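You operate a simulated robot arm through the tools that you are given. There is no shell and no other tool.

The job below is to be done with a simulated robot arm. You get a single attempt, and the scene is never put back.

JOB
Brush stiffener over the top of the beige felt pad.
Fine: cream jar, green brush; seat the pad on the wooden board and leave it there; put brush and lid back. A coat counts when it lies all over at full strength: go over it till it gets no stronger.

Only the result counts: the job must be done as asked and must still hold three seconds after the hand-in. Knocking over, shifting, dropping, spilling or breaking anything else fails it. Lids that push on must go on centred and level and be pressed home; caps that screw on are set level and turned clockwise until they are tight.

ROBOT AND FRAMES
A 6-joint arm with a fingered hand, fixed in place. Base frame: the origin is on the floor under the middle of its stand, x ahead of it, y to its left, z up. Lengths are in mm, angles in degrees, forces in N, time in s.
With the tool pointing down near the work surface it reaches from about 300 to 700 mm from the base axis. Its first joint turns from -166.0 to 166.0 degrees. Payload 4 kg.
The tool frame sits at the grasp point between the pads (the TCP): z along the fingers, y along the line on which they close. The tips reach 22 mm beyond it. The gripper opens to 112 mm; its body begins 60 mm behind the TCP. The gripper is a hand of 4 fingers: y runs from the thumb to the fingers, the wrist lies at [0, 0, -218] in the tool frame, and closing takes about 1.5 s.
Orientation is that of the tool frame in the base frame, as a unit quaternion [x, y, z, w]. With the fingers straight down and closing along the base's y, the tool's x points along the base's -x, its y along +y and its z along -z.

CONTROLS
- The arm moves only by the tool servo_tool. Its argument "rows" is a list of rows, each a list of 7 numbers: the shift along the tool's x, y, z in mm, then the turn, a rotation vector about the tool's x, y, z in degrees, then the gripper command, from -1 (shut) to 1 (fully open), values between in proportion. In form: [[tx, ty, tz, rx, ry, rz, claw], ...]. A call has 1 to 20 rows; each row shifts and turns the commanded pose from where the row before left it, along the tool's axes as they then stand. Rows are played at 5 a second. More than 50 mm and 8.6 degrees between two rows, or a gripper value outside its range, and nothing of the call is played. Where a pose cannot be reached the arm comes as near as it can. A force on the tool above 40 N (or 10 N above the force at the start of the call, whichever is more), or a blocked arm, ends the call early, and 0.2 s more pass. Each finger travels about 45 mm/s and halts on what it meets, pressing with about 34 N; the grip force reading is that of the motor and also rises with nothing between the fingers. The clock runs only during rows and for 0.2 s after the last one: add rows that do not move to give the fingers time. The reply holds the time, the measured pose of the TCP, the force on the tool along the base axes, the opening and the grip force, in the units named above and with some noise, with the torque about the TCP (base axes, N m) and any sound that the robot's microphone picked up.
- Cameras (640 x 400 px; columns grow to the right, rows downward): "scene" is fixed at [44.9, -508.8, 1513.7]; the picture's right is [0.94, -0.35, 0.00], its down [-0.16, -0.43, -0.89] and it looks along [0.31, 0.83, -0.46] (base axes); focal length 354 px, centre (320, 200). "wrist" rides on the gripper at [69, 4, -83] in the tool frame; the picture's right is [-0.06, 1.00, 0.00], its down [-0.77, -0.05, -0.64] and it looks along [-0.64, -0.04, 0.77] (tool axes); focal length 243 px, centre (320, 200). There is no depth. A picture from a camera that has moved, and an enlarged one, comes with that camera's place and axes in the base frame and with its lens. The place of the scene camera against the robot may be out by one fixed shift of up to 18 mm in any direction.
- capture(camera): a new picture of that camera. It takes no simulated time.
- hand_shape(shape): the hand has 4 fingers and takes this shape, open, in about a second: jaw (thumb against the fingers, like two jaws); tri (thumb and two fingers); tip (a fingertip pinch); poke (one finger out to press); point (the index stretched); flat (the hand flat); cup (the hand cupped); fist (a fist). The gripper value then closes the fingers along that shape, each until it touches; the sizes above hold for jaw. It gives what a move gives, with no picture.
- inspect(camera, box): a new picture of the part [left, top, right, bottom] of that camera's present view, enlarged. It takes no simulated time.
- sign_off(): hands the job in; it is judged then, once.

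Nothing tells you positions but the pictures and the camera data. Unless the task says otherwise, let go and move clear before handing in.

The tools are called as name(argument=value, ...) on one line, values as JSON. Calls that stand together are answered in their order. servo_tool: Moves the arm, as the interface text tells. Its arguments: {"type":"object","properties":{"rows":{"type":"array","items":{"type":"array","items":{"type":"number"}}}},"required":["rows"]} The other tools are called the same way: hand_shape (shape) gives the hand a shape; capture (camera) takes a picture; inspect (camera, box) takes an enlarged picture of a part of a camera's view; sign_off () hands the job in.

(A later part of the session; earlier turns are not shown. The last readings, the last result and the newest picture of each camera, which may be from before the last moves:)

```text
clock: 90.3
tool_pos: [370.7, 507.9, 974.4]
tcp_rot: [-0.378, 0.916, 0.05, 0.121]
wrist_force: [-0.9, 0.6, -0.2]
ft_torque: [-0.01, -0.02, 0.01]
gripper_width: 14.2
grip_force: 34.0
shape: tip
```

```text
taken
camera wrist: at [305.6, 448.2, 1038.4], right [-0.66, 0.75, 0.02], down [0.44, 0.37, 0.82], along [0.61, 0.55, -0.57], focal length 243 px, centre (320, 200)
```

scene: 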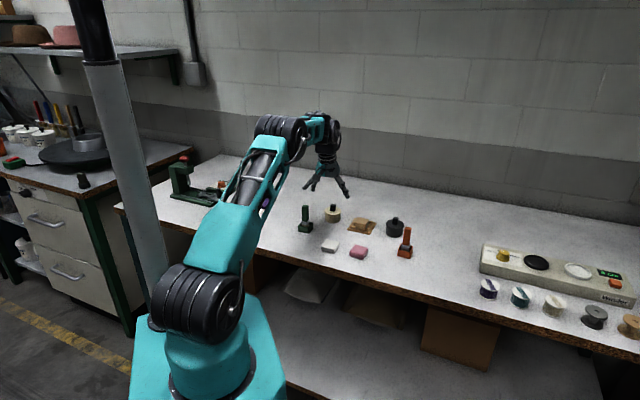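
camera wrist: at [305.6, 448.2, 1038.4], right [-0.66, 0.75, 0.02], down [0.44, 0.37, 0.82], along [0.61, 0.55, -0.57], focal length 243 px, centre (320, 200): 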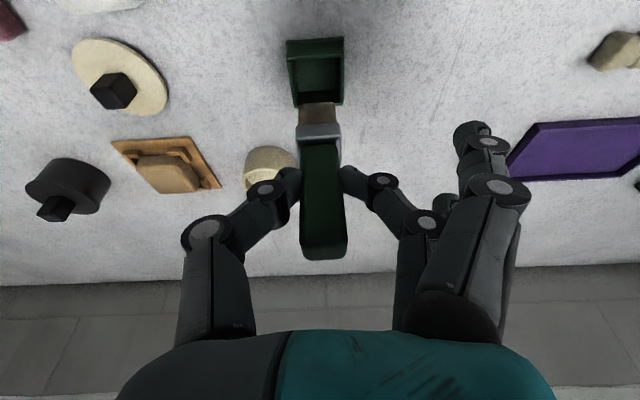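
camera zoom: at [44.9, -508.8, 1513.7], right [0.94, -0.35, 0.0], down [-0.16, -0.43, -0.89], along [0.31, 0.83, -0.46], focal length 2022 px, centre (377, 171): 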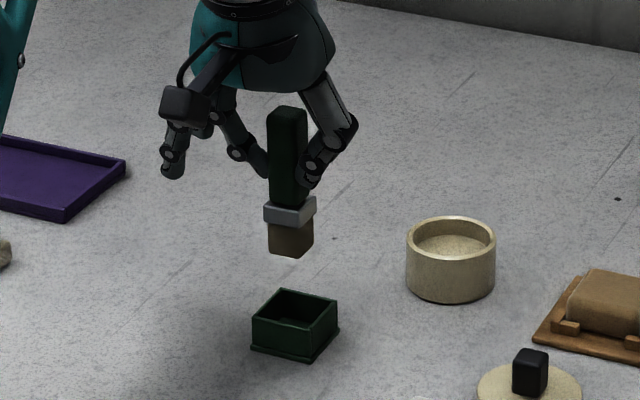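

The brush came out cleanly. I'll check that it hasn't rotated in the grip by taking the same wrist crop as before the lift.

inspect(camera="wrist", box=[230, 90, 410, 240])

inspect(camera="scene", box=[300, 185, 322, 220])

```text
2.67 times, centred on (320, 165) of wrist
camera zoom: at [305.6, 448.2, 1038.4], right [-0.66, 0.75, 0.02], down [0.44, 0.37, 0.82], along [0.61, 0.55, -0.57], focal length 647 px, centre (320, 293)
```

zoom: 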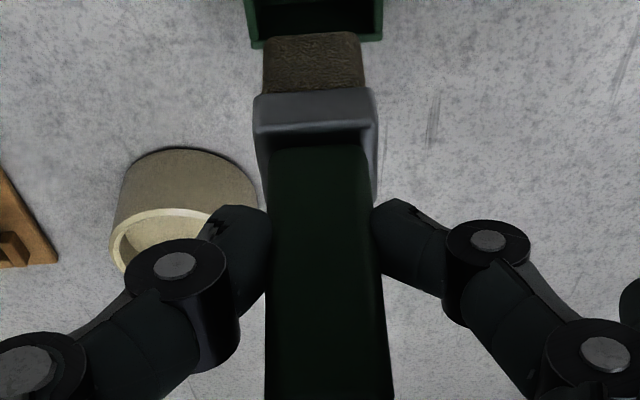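

```text
11.43 times, centred on (311, 202) of scene
camera zoom: at [44.9, -508.8, 1513.7], right [0.94, -0.35, 0.0], down [-0.16, -0.43, -0.89], along [0.31, 0.83, -0.46], focal length 4044 px, centre (423, 171)
```

zoom: 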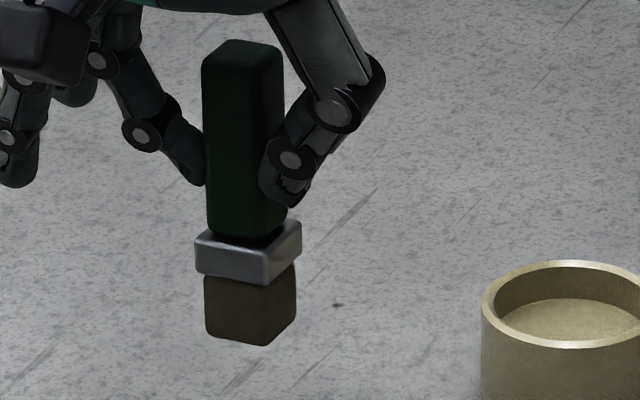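

The brush is identical in the grip, hanging vertical, with its bristle tips about 69 mm below the TCP. Now I'll move above the jar.

servo_tool(rows=[[-26.3, -15.3, 7.0, 0, 0, 0, -1], [-26.3, -15.3, 7.0, 0, 0, 0, -1], [-26.3, -15.3, 7.0, 0, 0, 0, -1], [-26.3, -15.3, 7.0, 0, 0, 0, -1], [0, 0, 0, 0, 0, 0, -1], [0, 0, 0, 0, 0, 0, -1]])

inspect(camera="wrist", box=[230, 30, 410, 180])

inspect(camera="scene", box=[315, 175, 355, 230])

```text
clock: 91.7
tool_pos: [494.0, 537.9, 974.8]
tcp_rot: [-0.379, 0.916, 0.049, 0.12]
wrist_force: [-0.8, 0.3, -0.3]
ft_torque: [0.02, 0.03, 0.01]
gripper_width: 14.2
grip_force: 33.6
shape: tip
```

```text
2.67 times, centred on (320, 105) of wrist
camera zoom: at [428.2, 479.4, 1038.6], right [-0.66, 0.75, 0.02], down [0.44, 0.37, 0.82], along [0.61, 0.55, -0.57], focal length 647 px, centre (320, 453)
```

zoom: 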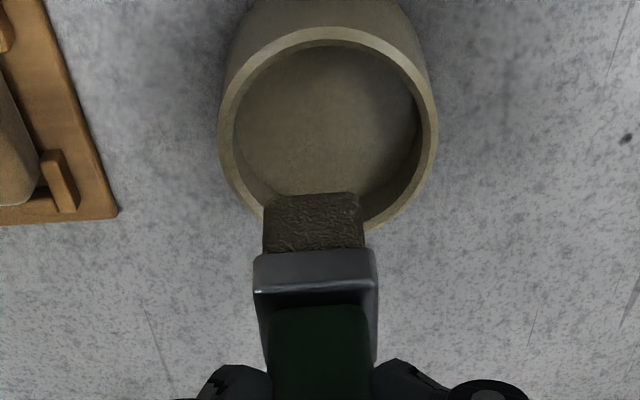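

```text
7.27 times, centred on (335, 202) of scene
camera zoom: at [44.9, -508.8, 1513.7], right [0.94, -0.35, 0.0], down [-0.16, -0.43, -0.89], along [0.31, 0.83, -0.46], focal length 2573 px, centre (211, 182)
```

zoom: 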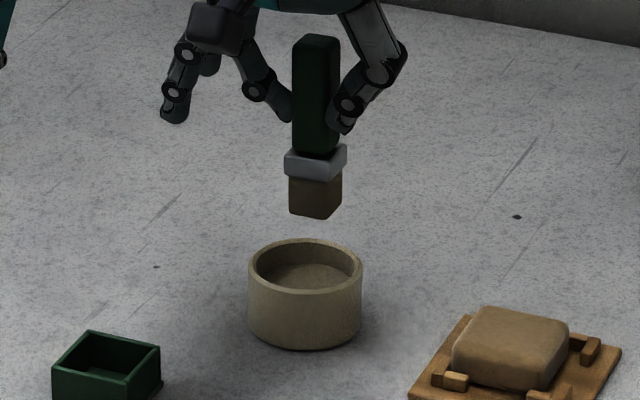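

The jar is centred at (o,s)≈(735,36) and the brush is about 4 mm off to -y. I'll correct that and dip the bristles about 8 mm into the stiffener.

servo_tool(rows=[[2.5, 4.1, -0.67, 0, 0, 0, -1], [0, 0, 0, 0, 0, 0, -1], [5.14, 0, 19.33, 0, 0, 0, -1], [3.86, 0, 14.5, 0, 0, 0, -1], [2.57, 0, 9.66, 0, 0, 0, -1], [2.31, 0, 8.7, 0, 0, 0, -1], [0, 0, 0, 0, 0, 0, -1], [0, 0, 0, 0, 0, 0, -1], [0, 0, 0, 0, 0, 0, -1]])

inspect(camera="wrist", box=[230, 70, 410, 220])

inspect(camera="scene", box=[315, 185, 355, 230])

```text
clock: 93.4
tool_pos: [489.6, 543.8, 929.7]
tcp_rot: [-0.377, 0.916, 0.052, 0.127]
wrist_force: [-1.6, -3.6, 14.4]
ft_torque: [-0.03, -0.02, -0.06]
gripper_width: 17.3
grip_force: 34.6
shape: tip
stopped in row 8: the force on the tool passed its limit at 41 N (the readings are from after the stop); the commanded pose is now the measured one
```

```text
2.67 times, centred on (320, 145) of wrist
camera zoom: at [423.4, 483.9, 991.2], right [-0.66, 0.75, 0.02], down [0.43, 0.36, 0.83], along [0.61, 0.55, -0.56], focal length 647 px, centre (320, 347)
```

zoom: 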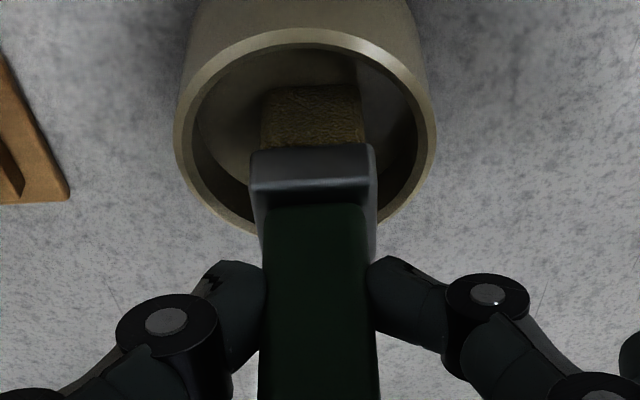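

```text
8.89 times, centred on (335, 208) of scene
camera zoom: at [44.9, -508.8, 1513.7], right [0.94, -0.35, 0.0], down [-0.16, -0.43, -0.89], along [0.31, 0.83, -0.46], focal length 3145 px, centre (187, 133)
```

zoom: 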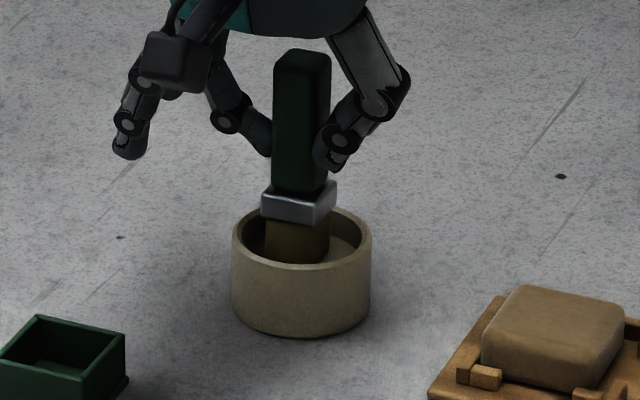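

The bristles met the stiffener's surface at about z=861 (contact force), and their colour has changed, so they're loaded. I'll lift out, restore the tilt and check the grip.

servo_tool(rows=[[-1.29, 0, -4.83, 0, 0, 0, -1], [-2.57, 0, -9.66, 0, 0.4, 0, -1], [-5.14, 0, -19.33, 0, 0.5, 0, -1], [-3.86, 0, -14.5, 0, 0, 0, -1], [0, 0, 0, 0, 0, 0, -1], [0, 0, 0, 0, 0, 0, -1]])

inspect(camera="wrist", box=[230, 90, 410, 240])

inspect(camera="scene", box=[315, 175, 355, 230])

```text
clock: 94.8
tool_pos: [488.4, 544.3, 975.1]
tcp_rot: [-0.378, 0.917, 0.048, 0.118]
wrist_force: [0.5, 0.0, -0.7]
ft_torque: [0.01, 0.0, 0.01]
gripper_width: 16.7
grip_force: 33.9
shape: tip
```

```text
2.67 times, centred on (320, 165) of wrist
camera zoom: at [422.5, 486.4, 1038.7], right [-0.66, 0.75, 0.02], down [0.44, 0.37, 0.81], along [0.61, 0.54, -0.58], focal length 647 px, centre (320, 293)
```

zoom: 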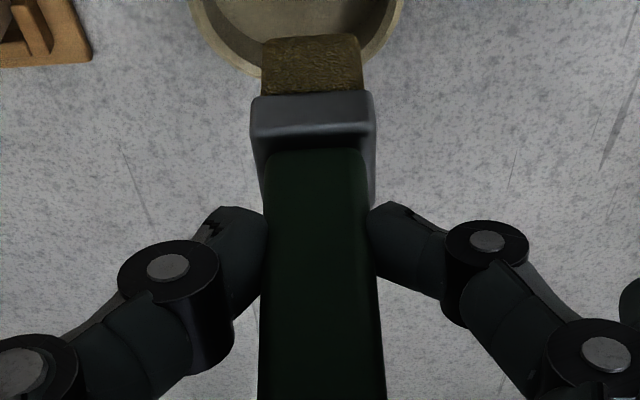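

```text
7.27 times, centred on (335, 202) of scene
camera zoom: at [44.9, -508.8, 1513.7], right [0.94, -0.35, 0.0], down [-0.16, -0.43, -0.89], along [0.31, 0.83, -0.46], focal length 2573 px, centre (211, 182)
```

zoom: 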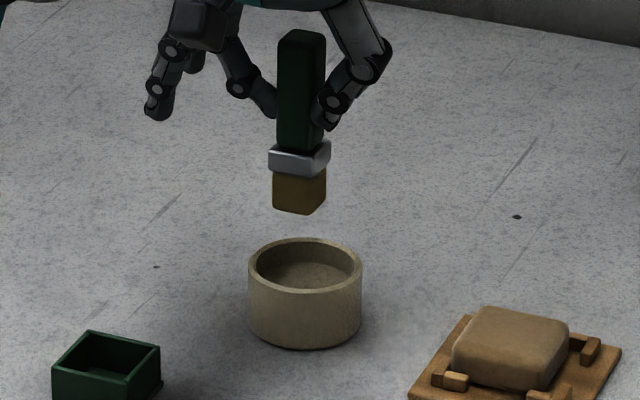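

The bristles are visibly loaded (amber). I'll carry the brush over to the pad and hover to check the alignment.

servo_tool(rows=[[4.47, -37, -1.2, 0, 0, 0, -1], [4.47, -37, -1.2, 0, 0, 0, -1], [4.47, -37, -1.2, 0, 0, 0, -1], [3.86, 0, 14.5, 0, 0, 0, -1], [0, 0, 0, 0, 0, 0, -1], [0, 0, 0, 0, 0, 0, -1]])

inspect(camera="wrist", box=[220, 40, 420, 200])

inspect(camera="scene", box=[340, 185, 390, 245])

```text
clock: 96.2
tool_pos: [556.7, 452.8, 963.3]
tcp_rot: [-0.378, 0.917, 0.05, 0.118]
wrist_force: [0.2, -0.1, -0.6]
ft_torque: [0.0, 0.01, 0.03]
gripper_width: 16.9
grip_force: 33.8
shape: tip
```

```text
2.50 times, centred on (320, 120) of wrist
camera zoom: at [492.2, 394.8, 1025.8], right [-0.66, 0.75, 0.02], down [0.44, 0.37, 0.81], along [0.61, 0.54, -0.58], focal length 606 px, centre (320, 400)
```

zoom: 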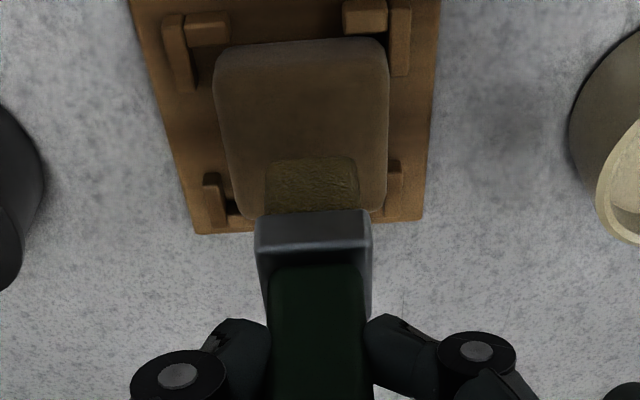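

```text
6.67 times, centred on (365, 215) of scene
camera zoom: at [44.9, -508.8, 1513.7], right [0.94, -0.35, 0.0], down [-0.16, -0.43, -0.89], along [0.31, 0.83, -0.46], focal length 2359 px, centre (20, 100)
```

zoom: 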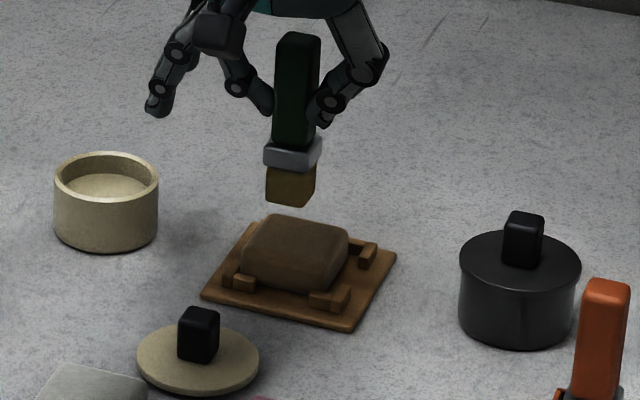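

The bristles are over the pad, about 7 mm short of its centre and 2.5 mm to +y. I'll move to the near lane and lower gently until I feel contact.

servo_tool(rows=[[6.8, -2.5, -1.8, 0, 0, 0, -1], [3.06, 0, 11.6, 0, 0, 0, -1], [2.55, 0, 9.67, 0, 0, 0, -1], [0, 0, 0, 0, 0, 0, -1]])

servo_tool(rows=[[0.38, 0, 1.45, 0, 0, 0, -1], [0.38, 0, 1.45, 0, 0, 0, -1], [0, 0, 0, 0, 0, 0, -1]])

inspect(camera="scene", box=[345, 195, 385, 240])

inspect(camera="wrist", box=[220, 40, 420, 200])

```text
clock: 97.2
tool_pos: [554.8, 447.5, 942.0]
tcp_rot: [-0.378, 0.917, 0.048, 0.118]
wrist_force: [0.1, 0.2, -0.4]
ft_torque: [0.01, 0.02, 0.01]
gripper_width: 16.8
grip_force: 34.2
shape: tip
```

```text
clock: 98.0
tool_pos: [552.8, 448.5, 938.7]
tcp_rot: [-0.378, 0.917, 0.048, 0.119]
wrist_force: [0.1, 0.4, 0.0]
ft_torque: [-0.01, 0.0, 0.02]
gripper_width: 16.7
grip_force: 33.7
shape: tip
```

```text
8.89 times, centred on (365, 218) of scene
camera zoom: at [44.9, -508.8, 1513.7], right [0.94, -0.35, 0.0], down [-0.16, -0.43, -0.89], along [0.31, 0.83, -0.46], focal length 3145 px, centre (-80, 44)
```

zoom: 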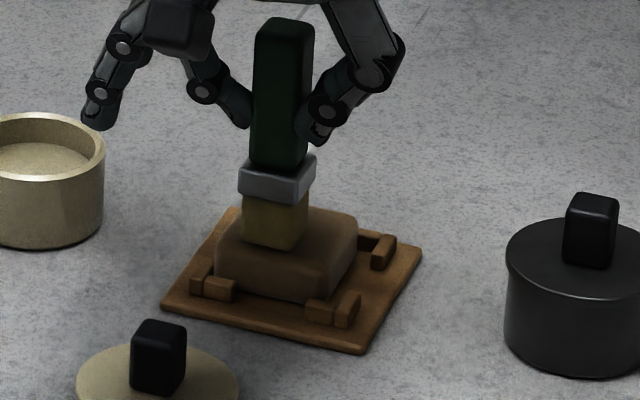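

```text
2.50 times, centred on (320, 120) of wrist
camera zoom: at [487.9, 389.0, 1001.9], right [-0.66, 0.75, 0.02], down [0.44, 0.37, 0.81], along [0.61, 0.54, -0.58], focal length 606 px, centre (320, 400)
```

zoom: 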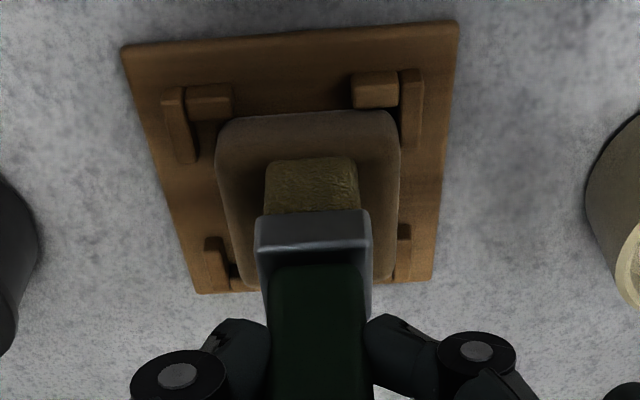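

servo_tool(rows=[[0.26, 0, 0.97, 0, 0, 0, -1], [0.26, 0, 0.97, 0, 0, 0, -1], [0, 0, 0, 0, 0, 0, -1]])

servo_tool(rows=[[0.26, 0, 0.97, 0, 0, 0, -1], [0.26, 0, 0.97, 0, 0, 0, -1], [0, 0, 0, 0, 0, 0, -1]])

inspect(camera="scene", box=[350, 205, 380, 235])

```text
clock: 98.8
tool_pos: [553.3, 447.7, 935.4]
tcp_rot: [-0.378, 0.917, 0.049, 0.119]
wrist_force: [0.2, -1.2, 2.4]
ft_torque: [-0.01, 0.02, -0.02]
gripper_width: 16.8
grip_force: 34.2
shape: tip
```

```text
clock: 99.6
tool_pos: [553.9, 446.8, 933.7]
tcp_rot: [-0.378, 0.917, 0.05, 0.119]
wrist_force: [-0.6, -3.9, 16.9]
ft_torque: [-0.02, -0.01, -0.02]
gripper_width: 16.8
grip_force: 33.8
shape: tip
```

```text
13.33 times, centred on (365, 220) of scene
camera zoom: at [44.9, -508.8, 1513.7], right [0.94, -0.35, 0.0], down [-0.16, -0.43, -0.89], along [0.31, 0.83, -0.46], focal length 4717 px, centre (-280, -67)
```

zoom: 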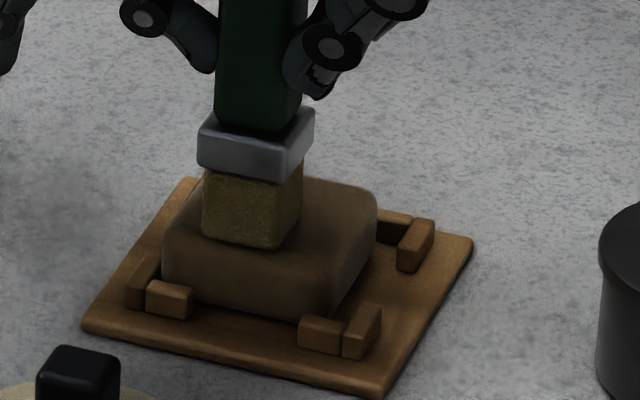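

Contact starts at TCP z≈935.6. I'll ease off to a light pressure and make the first strokes along y.

servo_tool(rows=[[-0.3, 0, -1.16, 0, 0, 0, -1], [0, 5, 0, 0, 0, 0, -1], [0, 5, 0, 0, 0, 0, -1], [0, 5, 0, 0, 0, 0, -1], [0, -5, 0, 0, 0, 0, -1], [0, -5, 0, 0, 0, 0, -1], [0, -5, 0, 0, 0, 0, -1], [0, -5, 0, 0, 0, 0, -1], [0, -5, 0, 0, 0, 0, -1], [0, -5, 0, 0, 0, 0, -1], [0, 5, 0, 0, 0, 0, -1], [0, 5, 0, 0, 0, 0, -1], [0, 5, 0, 0, 0, 0, -1]])

inspect(camera="scene", box=[350, 205, 380, 235])

inspect(camera="wrist", box=[220, 60, 420, 220])

```text
clock: 102.4
tool_pos: [554.5, 447.4, 935.1]
tcp_rot: [-0.377, 0.917, 0.049, 0.119]
wrist_force: [3.6, -2.9, 9.8]
ft_torque: [-0.15, -0.18, -0.04]
gripper_width: 16.0
grip_force: 34.0
shape: tip
```

```text
13.33 times, centred on (365, 220) of scene
camera zoom: at [44.9, -508.8, 1513.7], right [0.94, -0.35, 0.0], down [-0.16, -0.43, -0.89], along [0.31, 0.83, -0.46], focal length 4717 px, centre (-280, -67)
```

zoom: 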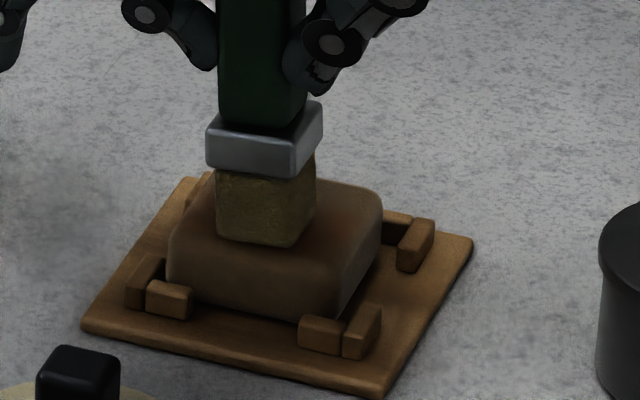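

```text
2.50 times, centred on (320, 140) of wrist
camera zoom: at [488.8, 389.0, 998.7], right [-0.66, 0.75, 0.02], down [0.44, 0.37, 0.82], along [0.61, 0.54, -0.58], focal length 606 px, centre (320, 350)
```

zoom: 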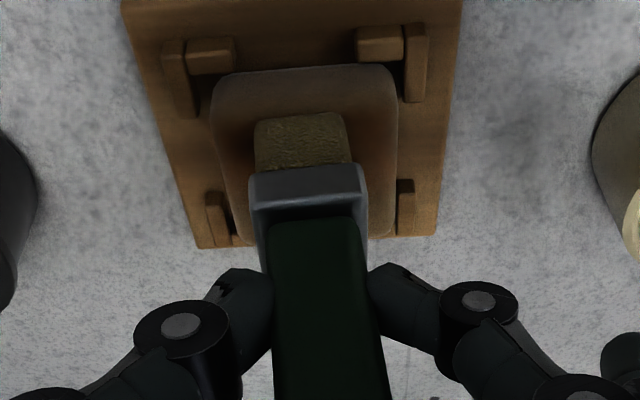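

There's some colour on the pad and the brush leaned slightly from drag. I'll lift off to look at the coat.

servo_tool(rows=[[-2.6, 0, -9.67, 0, 0, 0, -1], [-5.1, 0, -19.3, 0, 0, 0, -1], [29, 0, -7.7, 0, 0, 0, -1], [0, 0, 0, 0, 0, 0, -1], [0, 0, 0, 0, 0, 0, -1]])

inspect(camera="scene", box=[350, 205, 380, 235])

inspect(camera="wrist", box=[220, 40, 420, 200])

```text
clock: 103.6
tool_pos: [535.4, 426.5, 964.3]
tcp_rot: [-0.378, 0.917, 0.048, 0.118]
wrist_force: [-0.1, -0.5, -0.8]
ft_torque: [0.0, 0.0, -0.01]
gripper_width: 16.2
grip_force: 33.5
shape: tip
```

```text
13.33 times, centred on (365, 220) of scene
camera zoom: at [44.9, -508.8, 1513.7], right [0.94, -0.35, 0.0], down [-0.16, -0.43, -0.89], along [0.31, 0.83, -0.46], focal length 4717 px, centre (-280, -67)
```

zoom: 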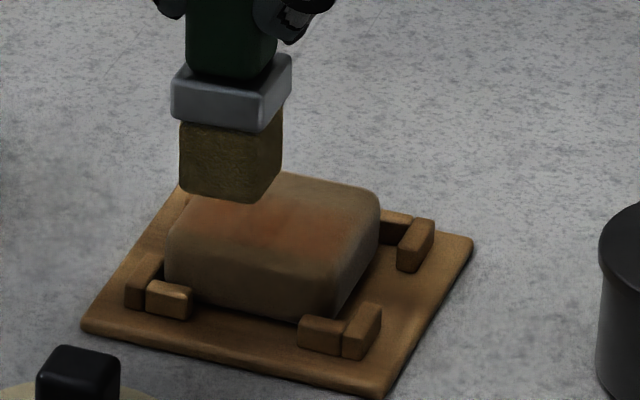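

```text
2.50 times, centred on (320, 120) of wrist
camera zoom: at [469.0, 368.9, 1028.0], right [-0.66, 0.75, 0.02], down [0.44, 0.37, 0.81], along [0.61, 0.54, -0.58], focal length 606 px, centre (320, 400)
```

zoom: 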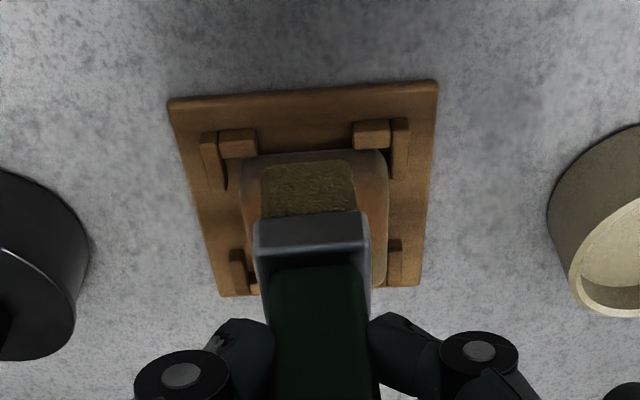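

The stiffener shows as a reddish coat across the near half of the pad. Now I'll raster the whole top in lanes along y with light pressure, starting at the near edge.

servo_tool(rows=[[-27.6, -7, 7.3, 0, 0, 0, -1], [0, -8, 0, 0, 0, 0, -1], [5.1, 0, 19.3, 0, 0, 0, -1], [2.43, 0, 9.19, 0, 0, 0, -1], [0, -4, 0, 0, 0, 0, -1], [0, 4.75, 0, 0, 0, 0, -1], [0, 4.75, 0, 0, 0, 0, -1], [0, 4.75, 0, 0, 0, 0, -1], [0, 4.75, 0, 0, 0, 0, -1], [0, 4.75, 0, 0, 0, 0, -1], [0, 4.75, 0, 0, 0, 0, -1], [0, 4.75, 0, 0, 0, 0, -1], [0, 4.75, 0, 0, 0, 0, -1]])

inspect(camera="wrist", box=[220, 60, 420, 220])

inspect(camera="scene", box=[350, 205, 380, 235])

```text
clock: 106.4
tool_pos: [539.0, 459.4, 935.5]
tcp_rot: [-0.377, 0.917, 0.048, 0.118]
wrist_force: [1.6, -3.3, 8.5]
ft_torque: [-0.2, -0.23, -0.04]
gripper_width: 15.6
grip_force: 34.4
shape: tip
```

```text
2.50 times, centred on (320, 140) of wrist
camera zoom: at [473.3, 401.3, 998.8], right [-0.66, 0.75, 0.02], down [0.44, 0.37, 0.82], along [0.61, 0.54, -0.58], focal length 606 px, centre (320, 350)
```

zoom: 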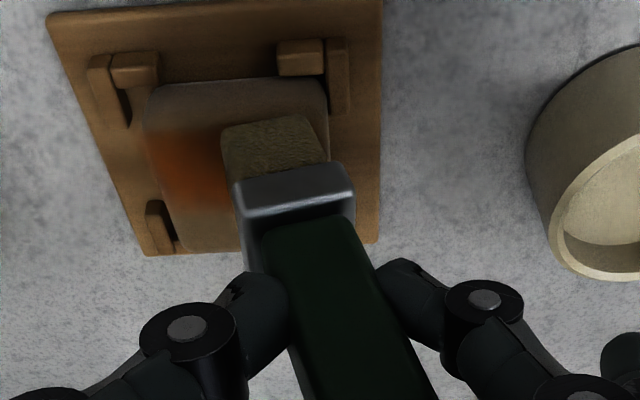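

```text
13.33 times, centred on (365, 220) of scene
camera zoom: at [44.9, -508.8, 1513.7], right [0.94, -0.35, 0.0], down [-0.16, -0.43, -0.89], along [0.31, 0.83, -0.46], focal length 4717 px, centre (-280, -67)
```

zoom: 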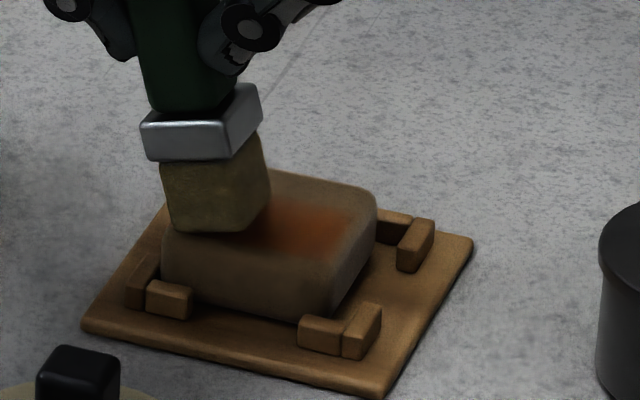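

The coat is building well, but the drag leans the brush. I'll lighten the pressure by 0.7 mm and continue with the next lane back.

servo_tool(rows=[[-0.18, 0, -0.68, 0, 0, 0, -1], [-3.87, -2, 1.02, 0, 0, 0, -1], [-3.87, -2, 1.02, 0, 0, 0, -1], [0, -4.5, 0, 0, 0, 0, -1], [0, -4.5, 0, 0, 0, 0, -1], [0, -4.5, 0, 0, 0, 0, -1], [0, -4.5, 0, 0, 0, 0, -1], [0, -4.5, 0, 0, 0, 0, -1], [0, -4.5, 0, 0, 0, 0, -1], [0, -4.5, 0, 0, 0, 0, -1], [0, -4.5, 0, 0, 0, 0, -1]])

inspect(camera="wrist", box=[220, 60, 420, 220])

inspect(camera="scene", box=[350, 205, 380, 235])

```text
clock: 108.8
tool_pos: [574.1, 436.4, 935.1]
tcp_rot: [-0.378, 0.917, 0.049, 0.117]
wrist_force: [-1.1, 1.1, 1.9]
ft_torque: [0.09, 0.02, 0.01]
gripper_width: 15.6
grip_force: 33.9
shape: tip
```

```text
2.50 times, centred on (320, 140) of wrist
camera zoom: at [508.0, 378.7, 998.5], right [-0.66, 0.75, 0.02], down [0.45, 0.37, 0.81], along [0.61, 0.54, -0.58], focal length 606 px, centre (320, 350)
```

zoom: 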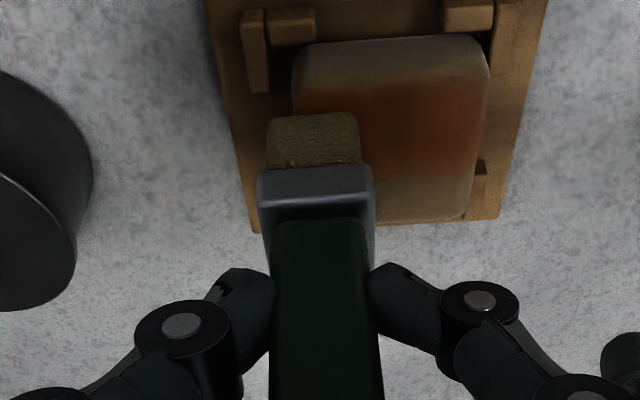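

```text
13.33 times, centred on (365, 220) of scene
camera zoom: at [44.9, -508.8, 1513.7], right [0.94, -0.35, 0.0], down [-0.16, -0.43, -0.89], along [0.31, 0.83, -0.46], focal length 4717 px, centre (-280, -67)
```

zoom: 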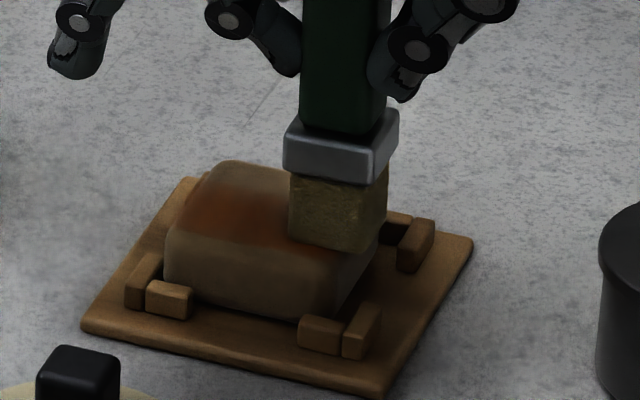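

With about 2 N the brush stays straight and the coat is even. I'll continue with the lanes further out.

servo_tool(rows=[[-4.1, 2, 1.09, 0, 0, 0, -1], [-4.1, 3, 1.09, 0, 0, 0, -1], [0.03, 4.5, 0.1, 0, 0, 0, -1], [0.03, 4.5, 0.1, 0, 0, 0, -1], [0, 4.5, 0, 0, 0, 0, -1], [0, 4.5, 0, 0, 0, 0, -1], [0, 4.5, 0, 0, 0, 0, -1], [0, 4.5, 0, 0, 0, 0, -1], [0, 4.5, 0, 0, 0, 0, -1], [-3.87, 0, 1.02, 0, 0, 0, -1], [-3.87, -3, 1.02, 0, 0, 0, -1], [0, -4.5, 0, 0, 0, 0, -1], [0, -4.5, 0, 0, 0, 0, -1], [0, -4.5, 0, 0, 0, 0, -1], [0, -4.5, 0, 0, 0, 0, -1], [0, -4.5, 0, 0, 0, 0, -1], [0, -4.5, 0, 0, 0, 0, -1], [0, -4.5, 0, 0, 0, 0, -1]])

inspect(camera="wrist", box=[220, 60, 420, 220])

inspect(camera="scene", box=[350, 205, 380, 235])

```text
clock: 112.6
tool_pos: [584.9, 449.6, 935.7]
tcp_rot: [-0.378, 0.917, 0.049, 0.118]
wrist_force: [-0.4, 0.0, 0.2]
ft_torque: [0.07, 0.02, 0.0]
gripper_width: 15.0
grip_force: 33.9
shape: tip
```

```text
2.50 times, centred on (320, 140) of wrist
camera zoom: at [518.4, 391.8, 998.9], right [-0.66, 0.75, 0.02], down [0.45, 0.37, 0.81], along [0.61, 0.54, -0.58], focal length 606 px, centre (320, 350)
```

zoom: 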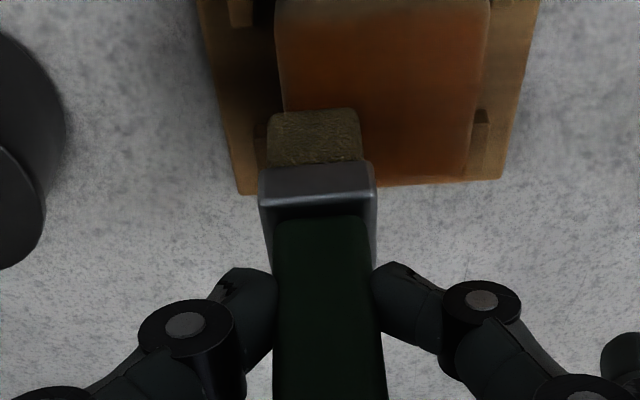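

```text
13.33 times, centred on (365, 220) of scene
camera zoom: at [44.9, -508.8, 1513.7], right [0.94, -0.35, 0.0], down [-0.16, -0.43, -0.89], along [0.31, 0.83, -0.46], focal length 4717 px, centre (-280, -67)
```

zoom: 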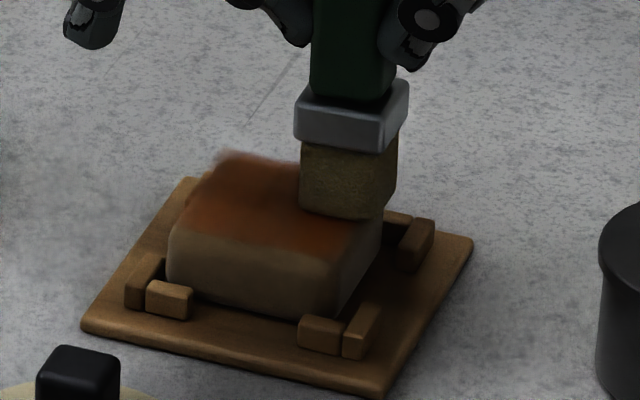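

The coat now extends to the far edge. I'll lift off and step aside to inspect the coverage.

servo_tool(rows=[[-2.6, 0, -9.67, 0, 0, 0, -1], [-5.1, 0, -19.3, 0, 0, 0, -1], [20, 25, -5.3, 0, 0, 0, -1], [30, 25, -8, 0, 0, 0, -1], [0, 0, 0, 0, 0, 0, -1], [0, 0, 0, 0, 0, 0, -1]])

inspect(camera="wrist", box=[160, 60, 340, 200])

inspect(camera="scene", box=[350, 205, 380, 235])

```text
clock: 114.0
tool_pos: [513.0, 449.5, 964.4]
tcp_rot: [-0.379, 0.917, 0.05, 0.117]
wrist_force: [0.3, -0.4, -1.1]
ft_torque: [0.0, 0.02, -0.01]
gripper_width: 14.5
grip_force: 33.5
shape: tip
```

```text
2.86 times, centred on (250, 130) of wrist
camera zoom: at [448.0, 391.3, 1027.9], right [-0.66, 0.75, 0.02], down [0.44, 0.37, 0.81], along [0.61, 0.54, -0.58], focal length 693 px, centre (520, 400)
```

zoom: 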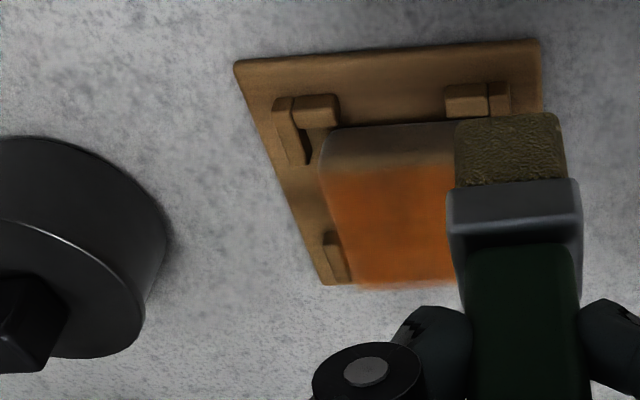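

```text
13.33 times, centred on (365, 220) of scene
camera zoom: at [44.9, -508.8, 1513.7], right [0.94, -0.35, 0.0], down [-0.16, -0.43, -0.89], along [0.31, 0.83, -0.46], focal length 4717 px, centre (-280, -67)
```

zoom: 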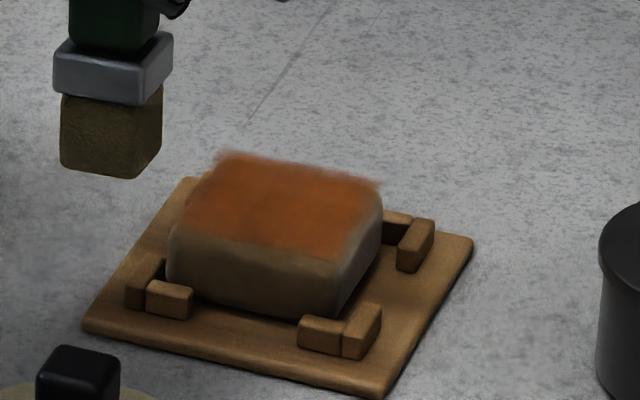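

The coat covers nearly the whole top but varies in strength, and the bristles look drier. I'll go back to the jar for more stiffener.

servo_tool(rows=[[-15.3, 27.1, 4.03, 0, 0, 0, -1], [-15.3, 27.1, 4.03, 0, 0, 0, -1], [-15.3, 27.1, 4.03, 0, 0, 0, -1], [0, 0, 0, 0, 0, 0, -1], [0, 0, 0, 0, 0, 0, -1]])

inspect(camera="wrist", box=[230, 30, 410, 180])

inspect(camera="scene", box=[350, 205, 380, 235])

```text
clock: 115.2
tool_pos: [488.0, 543.5, 964.8]
tcp_rot: [-0.378, 0.917, 0.049, 0.119]
wrist_force: [-0.2, 0.8, -0.9]
ft_torque: [-0.02, -0.03, -0.02]
gripper_width: 14.8
grip_force: 33.8
shape: tip
```

```text
2.67 times, centred on (320, 105) of wrist
camera zoom: at [423.3, 484.7, 1028.2], right [-0.66, 0.75, 0.02], down [0.44, 0.37, 0.81], along [0.61, 0.54, -0.58], focal length 647 px, centre (320, 453)
```

zoom: 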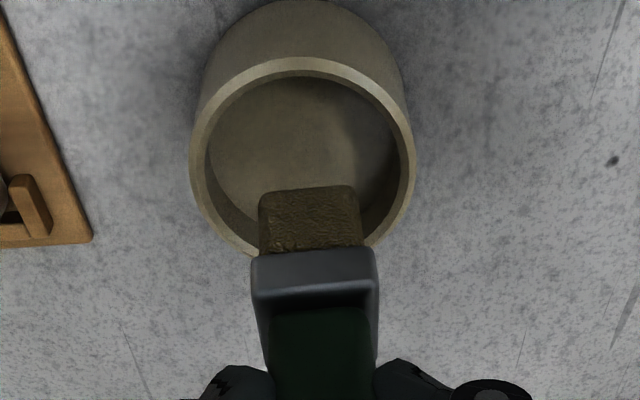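

```text
13.33 times, centred on (365, 220) of scene
camera zoom: at [44.9, -508.8, 1513.7], right [0.94, -0.35, 0.0], down [-0.16, -0.43, -0.89], along [0.31, 0.83, -0.46], focal length 4717 px, centre (-280, -67)
```

zoom: 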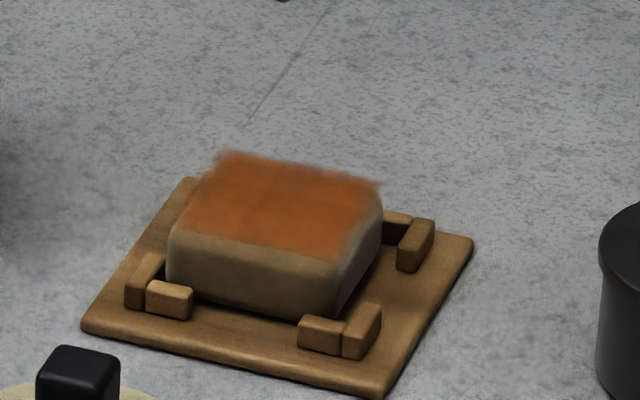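

The brush is nearly centred over the jar. I'll nudge 2 mm and lower gently to the stiffener.

servo_tool(rows=[[0, -2.3, 0, 0, 0, 0, -1], [3.83, 0, 14.5, 0, 0, 0, -1], [3.83, 0, 14.5, 0, 0, 0, -1], [0.5, 0, 1.93, 0, 0, 0, -1], [0, 0, 0, 0, 0, 0, -1]])

servo_tool(rows=[[0.26, 0, 0.97, 0, 0, 0, -1], [0.26, 0, 0.97, 0, 0, 0, -1], [0, 0, 0, 0, 0, 0, -1]])

inspect(camera="wrist", box=[230, 70, 410, 220])

```text
clock: 116.4
tool_pos: [490.8, 540.2, 934.0]
tcp_rot: [-0.378, 0.917, 0.049, 0.118]
wrist_force: [-0.4, 0.1, 0.2]
ft_torque: [0.0, 0.02, -0.01]
gripper_width: 14.5
grip_force: 33.1
shape: tip
```

```text
clock: 117.2
tool_pos: [490.1, 539.9, 931.5]
tcp_rot: [-0.378, 0.917, 0.049, 0.119]
wrist_force: [-0.1, 0.0, -0.9]
ft_torque: [0.02, 0.03, 0.03]
gripper_width: 14.5
grip_force: 34.2
shape: tip
```

```text
2.67 times, centred on (320, 145) of wrist
camera zoom: at [424.5, 481.4, 994.9], right [-0.66, 0.75, 0.02], down [0.44, 0.37, 0.81], along [0.61, 0.54, -0.58], focal length 647 px, centre (320, 347)
```

zoom: 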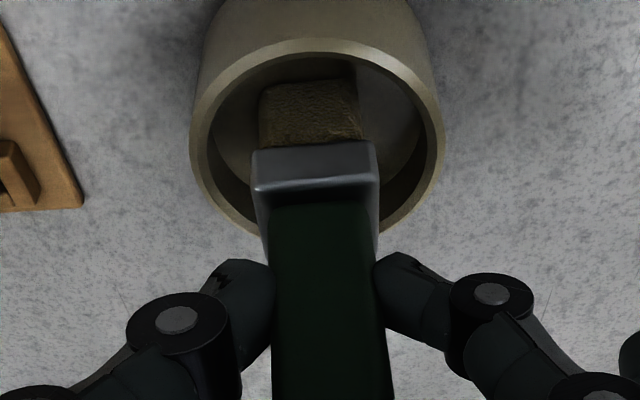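

servo_tool(rows=[[0.26, 0, 0.97, 0, 0, 0, -1], [0.26, 0, 0.97, 0, 0, 0, -1], [0, 0, 0, 0, 0, 0, -1]])

servo_tool(rows=[[0.26, 0, 0.97, 0, 0, 0, -1], [0.26, 0, 0.97, 0, 0, 0, -1], [0, 0, 0, 0, 0, 0, -1]])

inspect(camera="wrist", box=[230, 70, 410, 220])

```text
clock: 118.0
tool_pos: [490.2, 539.9, 929.0]
tcp_rot: [-0.378, 0.917, 0.05, 0.118]
wrist_force: [-0.3, -1.7, 5.8]
ft_torque: [0.04, -0.02, -0.02]
gripper_width: 15.0
grip_force: 34.0
shape: tip
```

```text
clock: 118.8
tool_pos: [489.8, 539.3, 928.1]
tcp_rot: [-0.377, 0.917, 0.05, 0.119]
wrist_force: [-1.2, -5.6, 21.4]
ft_torque: [-0.01, -0.07, -0.05]
gripper_width: 14.8
grip_force: 33.8
shape: tip
```

```text
2.67 times, centred on (320, 145) of wrist
camera zoom: at [423.7, 480.6, 992.2], right [-0.66, 0.75, 0.02], down [0.44, 0.37, 0.82], along [0.61, 0.55, -0.58], focal length 647 px, centre (320, 347)
```

zoom: 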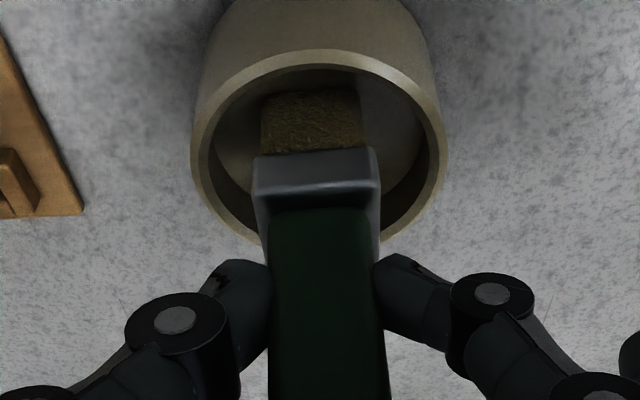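

The bristles are amber again, so they're loaded. I'll lift and return to the pad, hovering to verify alignment.

servo_tool(rows=[[-1.28, 0, -4.84, 0, 0, 0, -1], [-2.55, 0, -9.67, 0, 0, 0, -1], [-5.1, 0, -19.3, 0, 0, 0, -1], [-0.77, 0, -2.9, 0, 0, 0, -1], [3.0, -37, -0.8, 0, 0, 0, -1], [3.0, -37, -0.8, 0, 0, 0, -1], [3.0, -33, -0.8, 0, 0, 0, -1], [0, 0, 0, 0, 0, 0, -1], [0, 0, 0, 0, 0, 0, -1]])

inspect(camera="wrist", box=[220, 40, 420, 200])

inspect(camera="scene", box=[345, 190, 385, 240])

```text
clock: 120.8
tool_pos: [557.5, 455.6, 963.1]
tcp_rot: [-0.377, 0.917, 0.048, 0.118]
wrist_force: [0.9, -0.5, -0.3]
ft_torque: [0.0, -0.01, 0.04]
gripper_width: 15.1
grip_force: 34.9
shape: tip
```

```text
2.50 times, centred on (320, 120) of wrist
camera zoom: at [491.9, 398.3, 1027.5], right [-0.66, 0.75, 0.02], down [0.44, 0.37, 0.81], along [0.61, 0.54, -0.58], focal length 606 px, centre (320, 400)
```

zoom: 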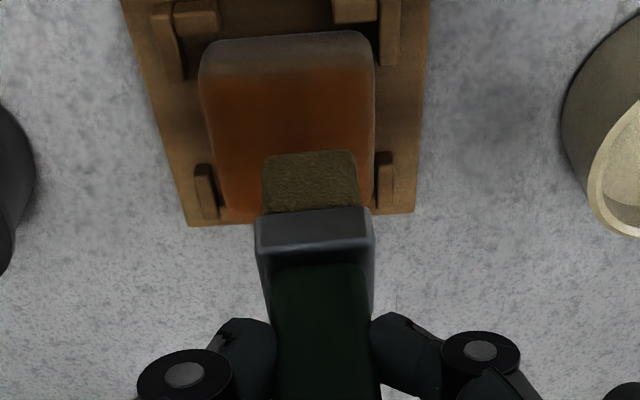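

```text
8.00 times, centred on (365, 215) of scene
camera zoom: at [44.9, -508.8, 1513.7], right [0.94, -0.35, 0.0], down [-0.16, -0.43, -0.89], along [0.31, 0.83, -0.46], focal length 2830 px, centre (-40, 80)
```

zoom: 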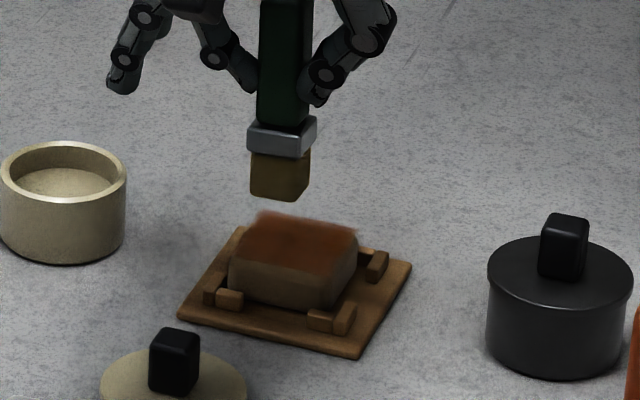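

The bristles are 6 mm short of the pad centre and 6 mm to +y. I'll move to the near lane's +y end and lower to light contact.

servo_tool(rows=[[7.06, 6, -1.86, 0, 0, 0, -1], [0, 2, 0, 0, 0, 0, -1], [3.32, 0, 12.6, 0, 0, 0, -1], [3.32, 0, 12.6, 0, 0, 0, -1], [0, 0, 0, 0, 0, 0, -1]])

servo_tool(rows=[[0.26, 0, 0.97, 0, 0, 0, -1], [0.13, 0, 0.48, 0, 0, 0, -1], [0, 0, 0, 0, 0, 0, -1]])

```text
clock: 122.0
tool_pos: [547.9, 456.7, 938.4]
tcp_rot: [-0.378, 0.917, 0.049, 0.118]
wrist_force: [0.9, 0.0, -0.1]
ft_torque: [-0.01, -0.01, 0.0]
gripper_width: 15.2
grip_force: 33.7
shape: tip
```

```text
clock: 122.8
tool_pos: [546.7, 457.4, 937.2]
tcp_rot: [-0.379, 0.917, 0.049, 0.117]
wrist_force: [0.3, 0.8, 0.2]
ft_torque: [0.0, 0.03, 0.03]
gripper_width: 15.0
grip_force: 33.5
shape: tip
```

servo_tool(rows=[[0.26, 0, 0.97, 0, 0, 0, -1], [0, 0, 0, 0, 0, 0, -1]])

servo_tool(rows=[[0.2, 0, 0.77, 0, 0, 0, -1], [0, 0, 0, 0, 0, 0, -1]])

```text
clock: 123.4
tool_pos: [547.1, 456.5, 936.7]
tcp_rot: [-0.378, 0.917, 0.049, 0.119]
wrist_force: [-0.1, 0.9, -0.8]
ft_torque: [0.0, 0.0, -0.01]
gripper_width: 15.1
grip_force: 34.0
shape: tip
```

```text
clock: 124.0
tool_pos: [547.4, 457.2, 936.0]
tcp_rot: [-0.378, 0.917, 0.049, 0.119]
wrist_force: [-0.4, -1.1, 3.5]
ft_torque: [0.02, -0.01, -0.05]
gripper_width: 14.9
grip_force: 34.1
shape: tip
```

Contact is light, 3.5 N. I'll raster the first two lanes.

servo_tool(rows=[[0, 4, 0, 0, 0, 0, -1], [0, -4.75, 0, 0, 0, 0, -1], [0, -4.75, 0, 0, 0, 0, -1], [0, -4.75, 0, 0, 0, 0, -1], [0, -4.75, 0, 0, 0, 0, -1], [0, -4.75, 0, 0, 0, 0, -1], [0, -4.75, 0, 0, 0, 0, -1], [0, -4.75, 0, 0, 0, 0, -1], [0, -4.75, 0, 0, 0, 0, -1], [-3.87, 0, 1.02, 0, 0, 0, -1], [-3.87, 0, 1.02, 0, 0, 0, -1], [0, 4.75, 0, 0, 0, 0, -1], [0, 4.75, 0, 0, 0, 0, -1], [0, 4.75, 0, 0, 0, 0, -1], [0, 4.75, 0, 0, 0, 0, -1], [0, 4.75, 0, 0, 0, 0, -1], [0, 4.75, 0, 0, 0, 0, -1], [0, 4.75, 0, 0, 0, 0, -1], [0, 4.75, 0, 0, 0, 0, -1]])

inspect(camera="wrist", box=[220, 60, 420, 220])

inspect(camera="scene", box=[350, 205, 380, 235])

```text
clock: 128.0
tool_pos: [550.8, 465.9, 934.6]
tcp_rot: [-0.377, 0.917, 0.048, 0.119]
wrist_force: [1.2, 0.6, 1.4]
ft_torque: [-0.02, 0.0, -0.01]
gripper_width: 15.0
grip_force: 34.3
shape: tip
```

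```text
2.50 times, centred on (320, 140) of wrist
camera zoom: at [485.6, 408.0, 999.1], right [-0.66, 0.75, 0.02], down [0.44, 0.37, 0.81], along [0.61, 0.54, -0.58], focal length 606 px, centre (320, 350)
```

zoom: 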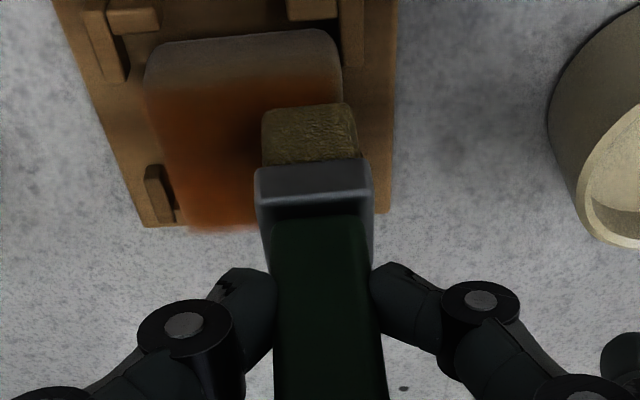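

```text
13.33 times, centred on (365, 220) of scene
camera zoom: at [44.9, -508.8, 1513.7], right [0.94, -0.35, 0.0], down [-0.16, -0.43, -0.89], along [0.31, 0.83, -0.46], focal length 4717 px, centre (-280, -67)
```

zoom: 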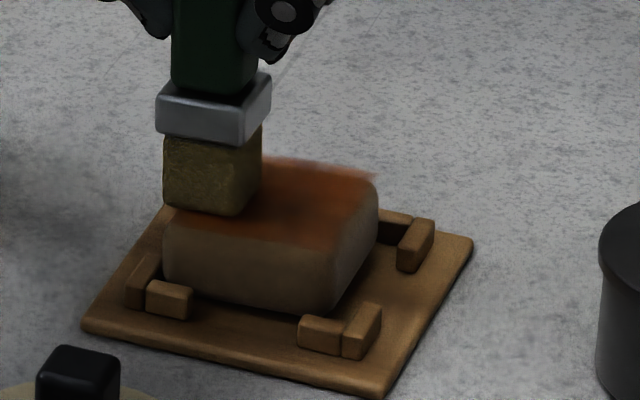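

The coat is deepening. I'll continue with the outer lanes.

servo_tool(rows=[[-4.1, 0, 1.09, 0, 0, 0, -1], [-4.1, 0, 1.09, 0, 0, 0, -1], [0, -4.75, 0, 0, 0, 0, -1], [0, -4.75, 0, 0, 0, 0, -1], [0, -4.75, 0, 0, 0, 0, -1], [0, -4.75, 0, 0, 0, 0, -1], [0, -4.75, 0, 0, 0, 0, -1], [0, -4.75, 0, 0, 0, 0, -1], [0, -4.75, 0, 0, 0, 0, -1], [0, -4.75, 0, 0, 0, 0, -1], [-3.87, 0, 1.02, 0, 0, 0, -1], [-3.4, 0, 0.9, 0, 0, 0, -1], [0, 4.75, 0, 0, 0, 0, -1], [0, 4.75, 0, 0, 0, 0, -1], [0, 4.75, 0, 0, 0, 0, -1], [0, 4.75, 0, 0, 0, 0, -1], [0, 4.75, 0, 0, 0, 0, -1], [0, 4.75, 0, 0, 0, 0, -1], [0, 4.75, 0, 0, 0, 0, -1], [0, 4.75, 0, 0, 0, 0, -1]])

inspect(camera="scene", box=[350, 205, 380, 235])

inspect(camera="wrist", box=[220, 40, 420, 200])

```text
clock: 132.2
tool_pos: [560.7, 476.6, 935.9]
tcp_rot: [-0.378, 0.917, 0.049, 0.118]
wrist_force: [0.4, -1.1, 4.5]
ft_torque: [-0.07, -0.12, -0.06]
gripper_width: 14.6
grip_force: 34.1
shape: tip
```

```text
13.33 times, centred on (365, 220) of scene
camera zoom: at [44.9, -508.8, 1513.7], right [0.94, -0.35, 0.0], down [-0.16, -0.43, -0.89], along [0.31, 0.83, -0.46], focal length 4717 px, centre (-280, -67)
```

zoom: 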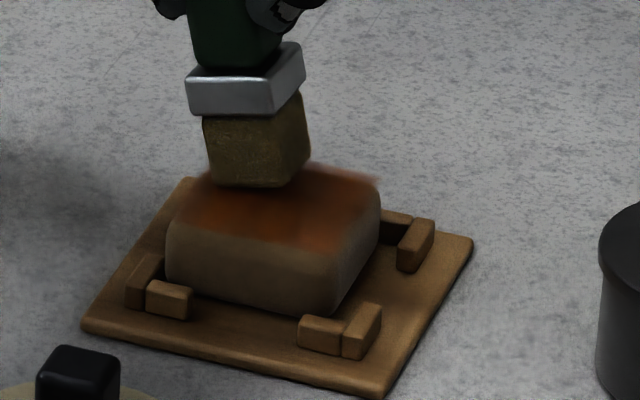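

```text
2.50 times, centred on (320, 120) of wrist
camera zoom: at [495.8, 417.4, 999.0], right [-0.66, 0.75, 0.02], down [0.44, 0.37, 0.82], along [0.61, 0.55, -0.58], focal length 606 px, centre (320, 400)
```

zoom: 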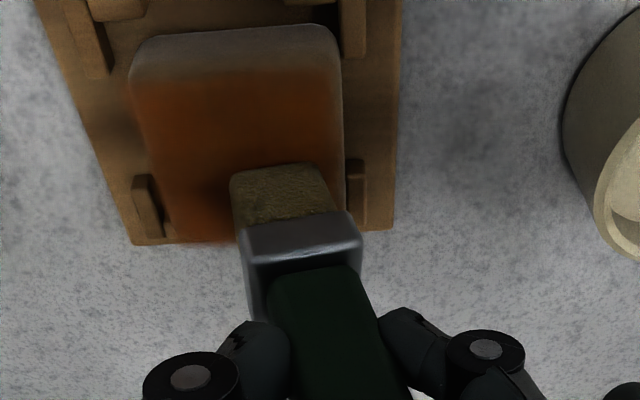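

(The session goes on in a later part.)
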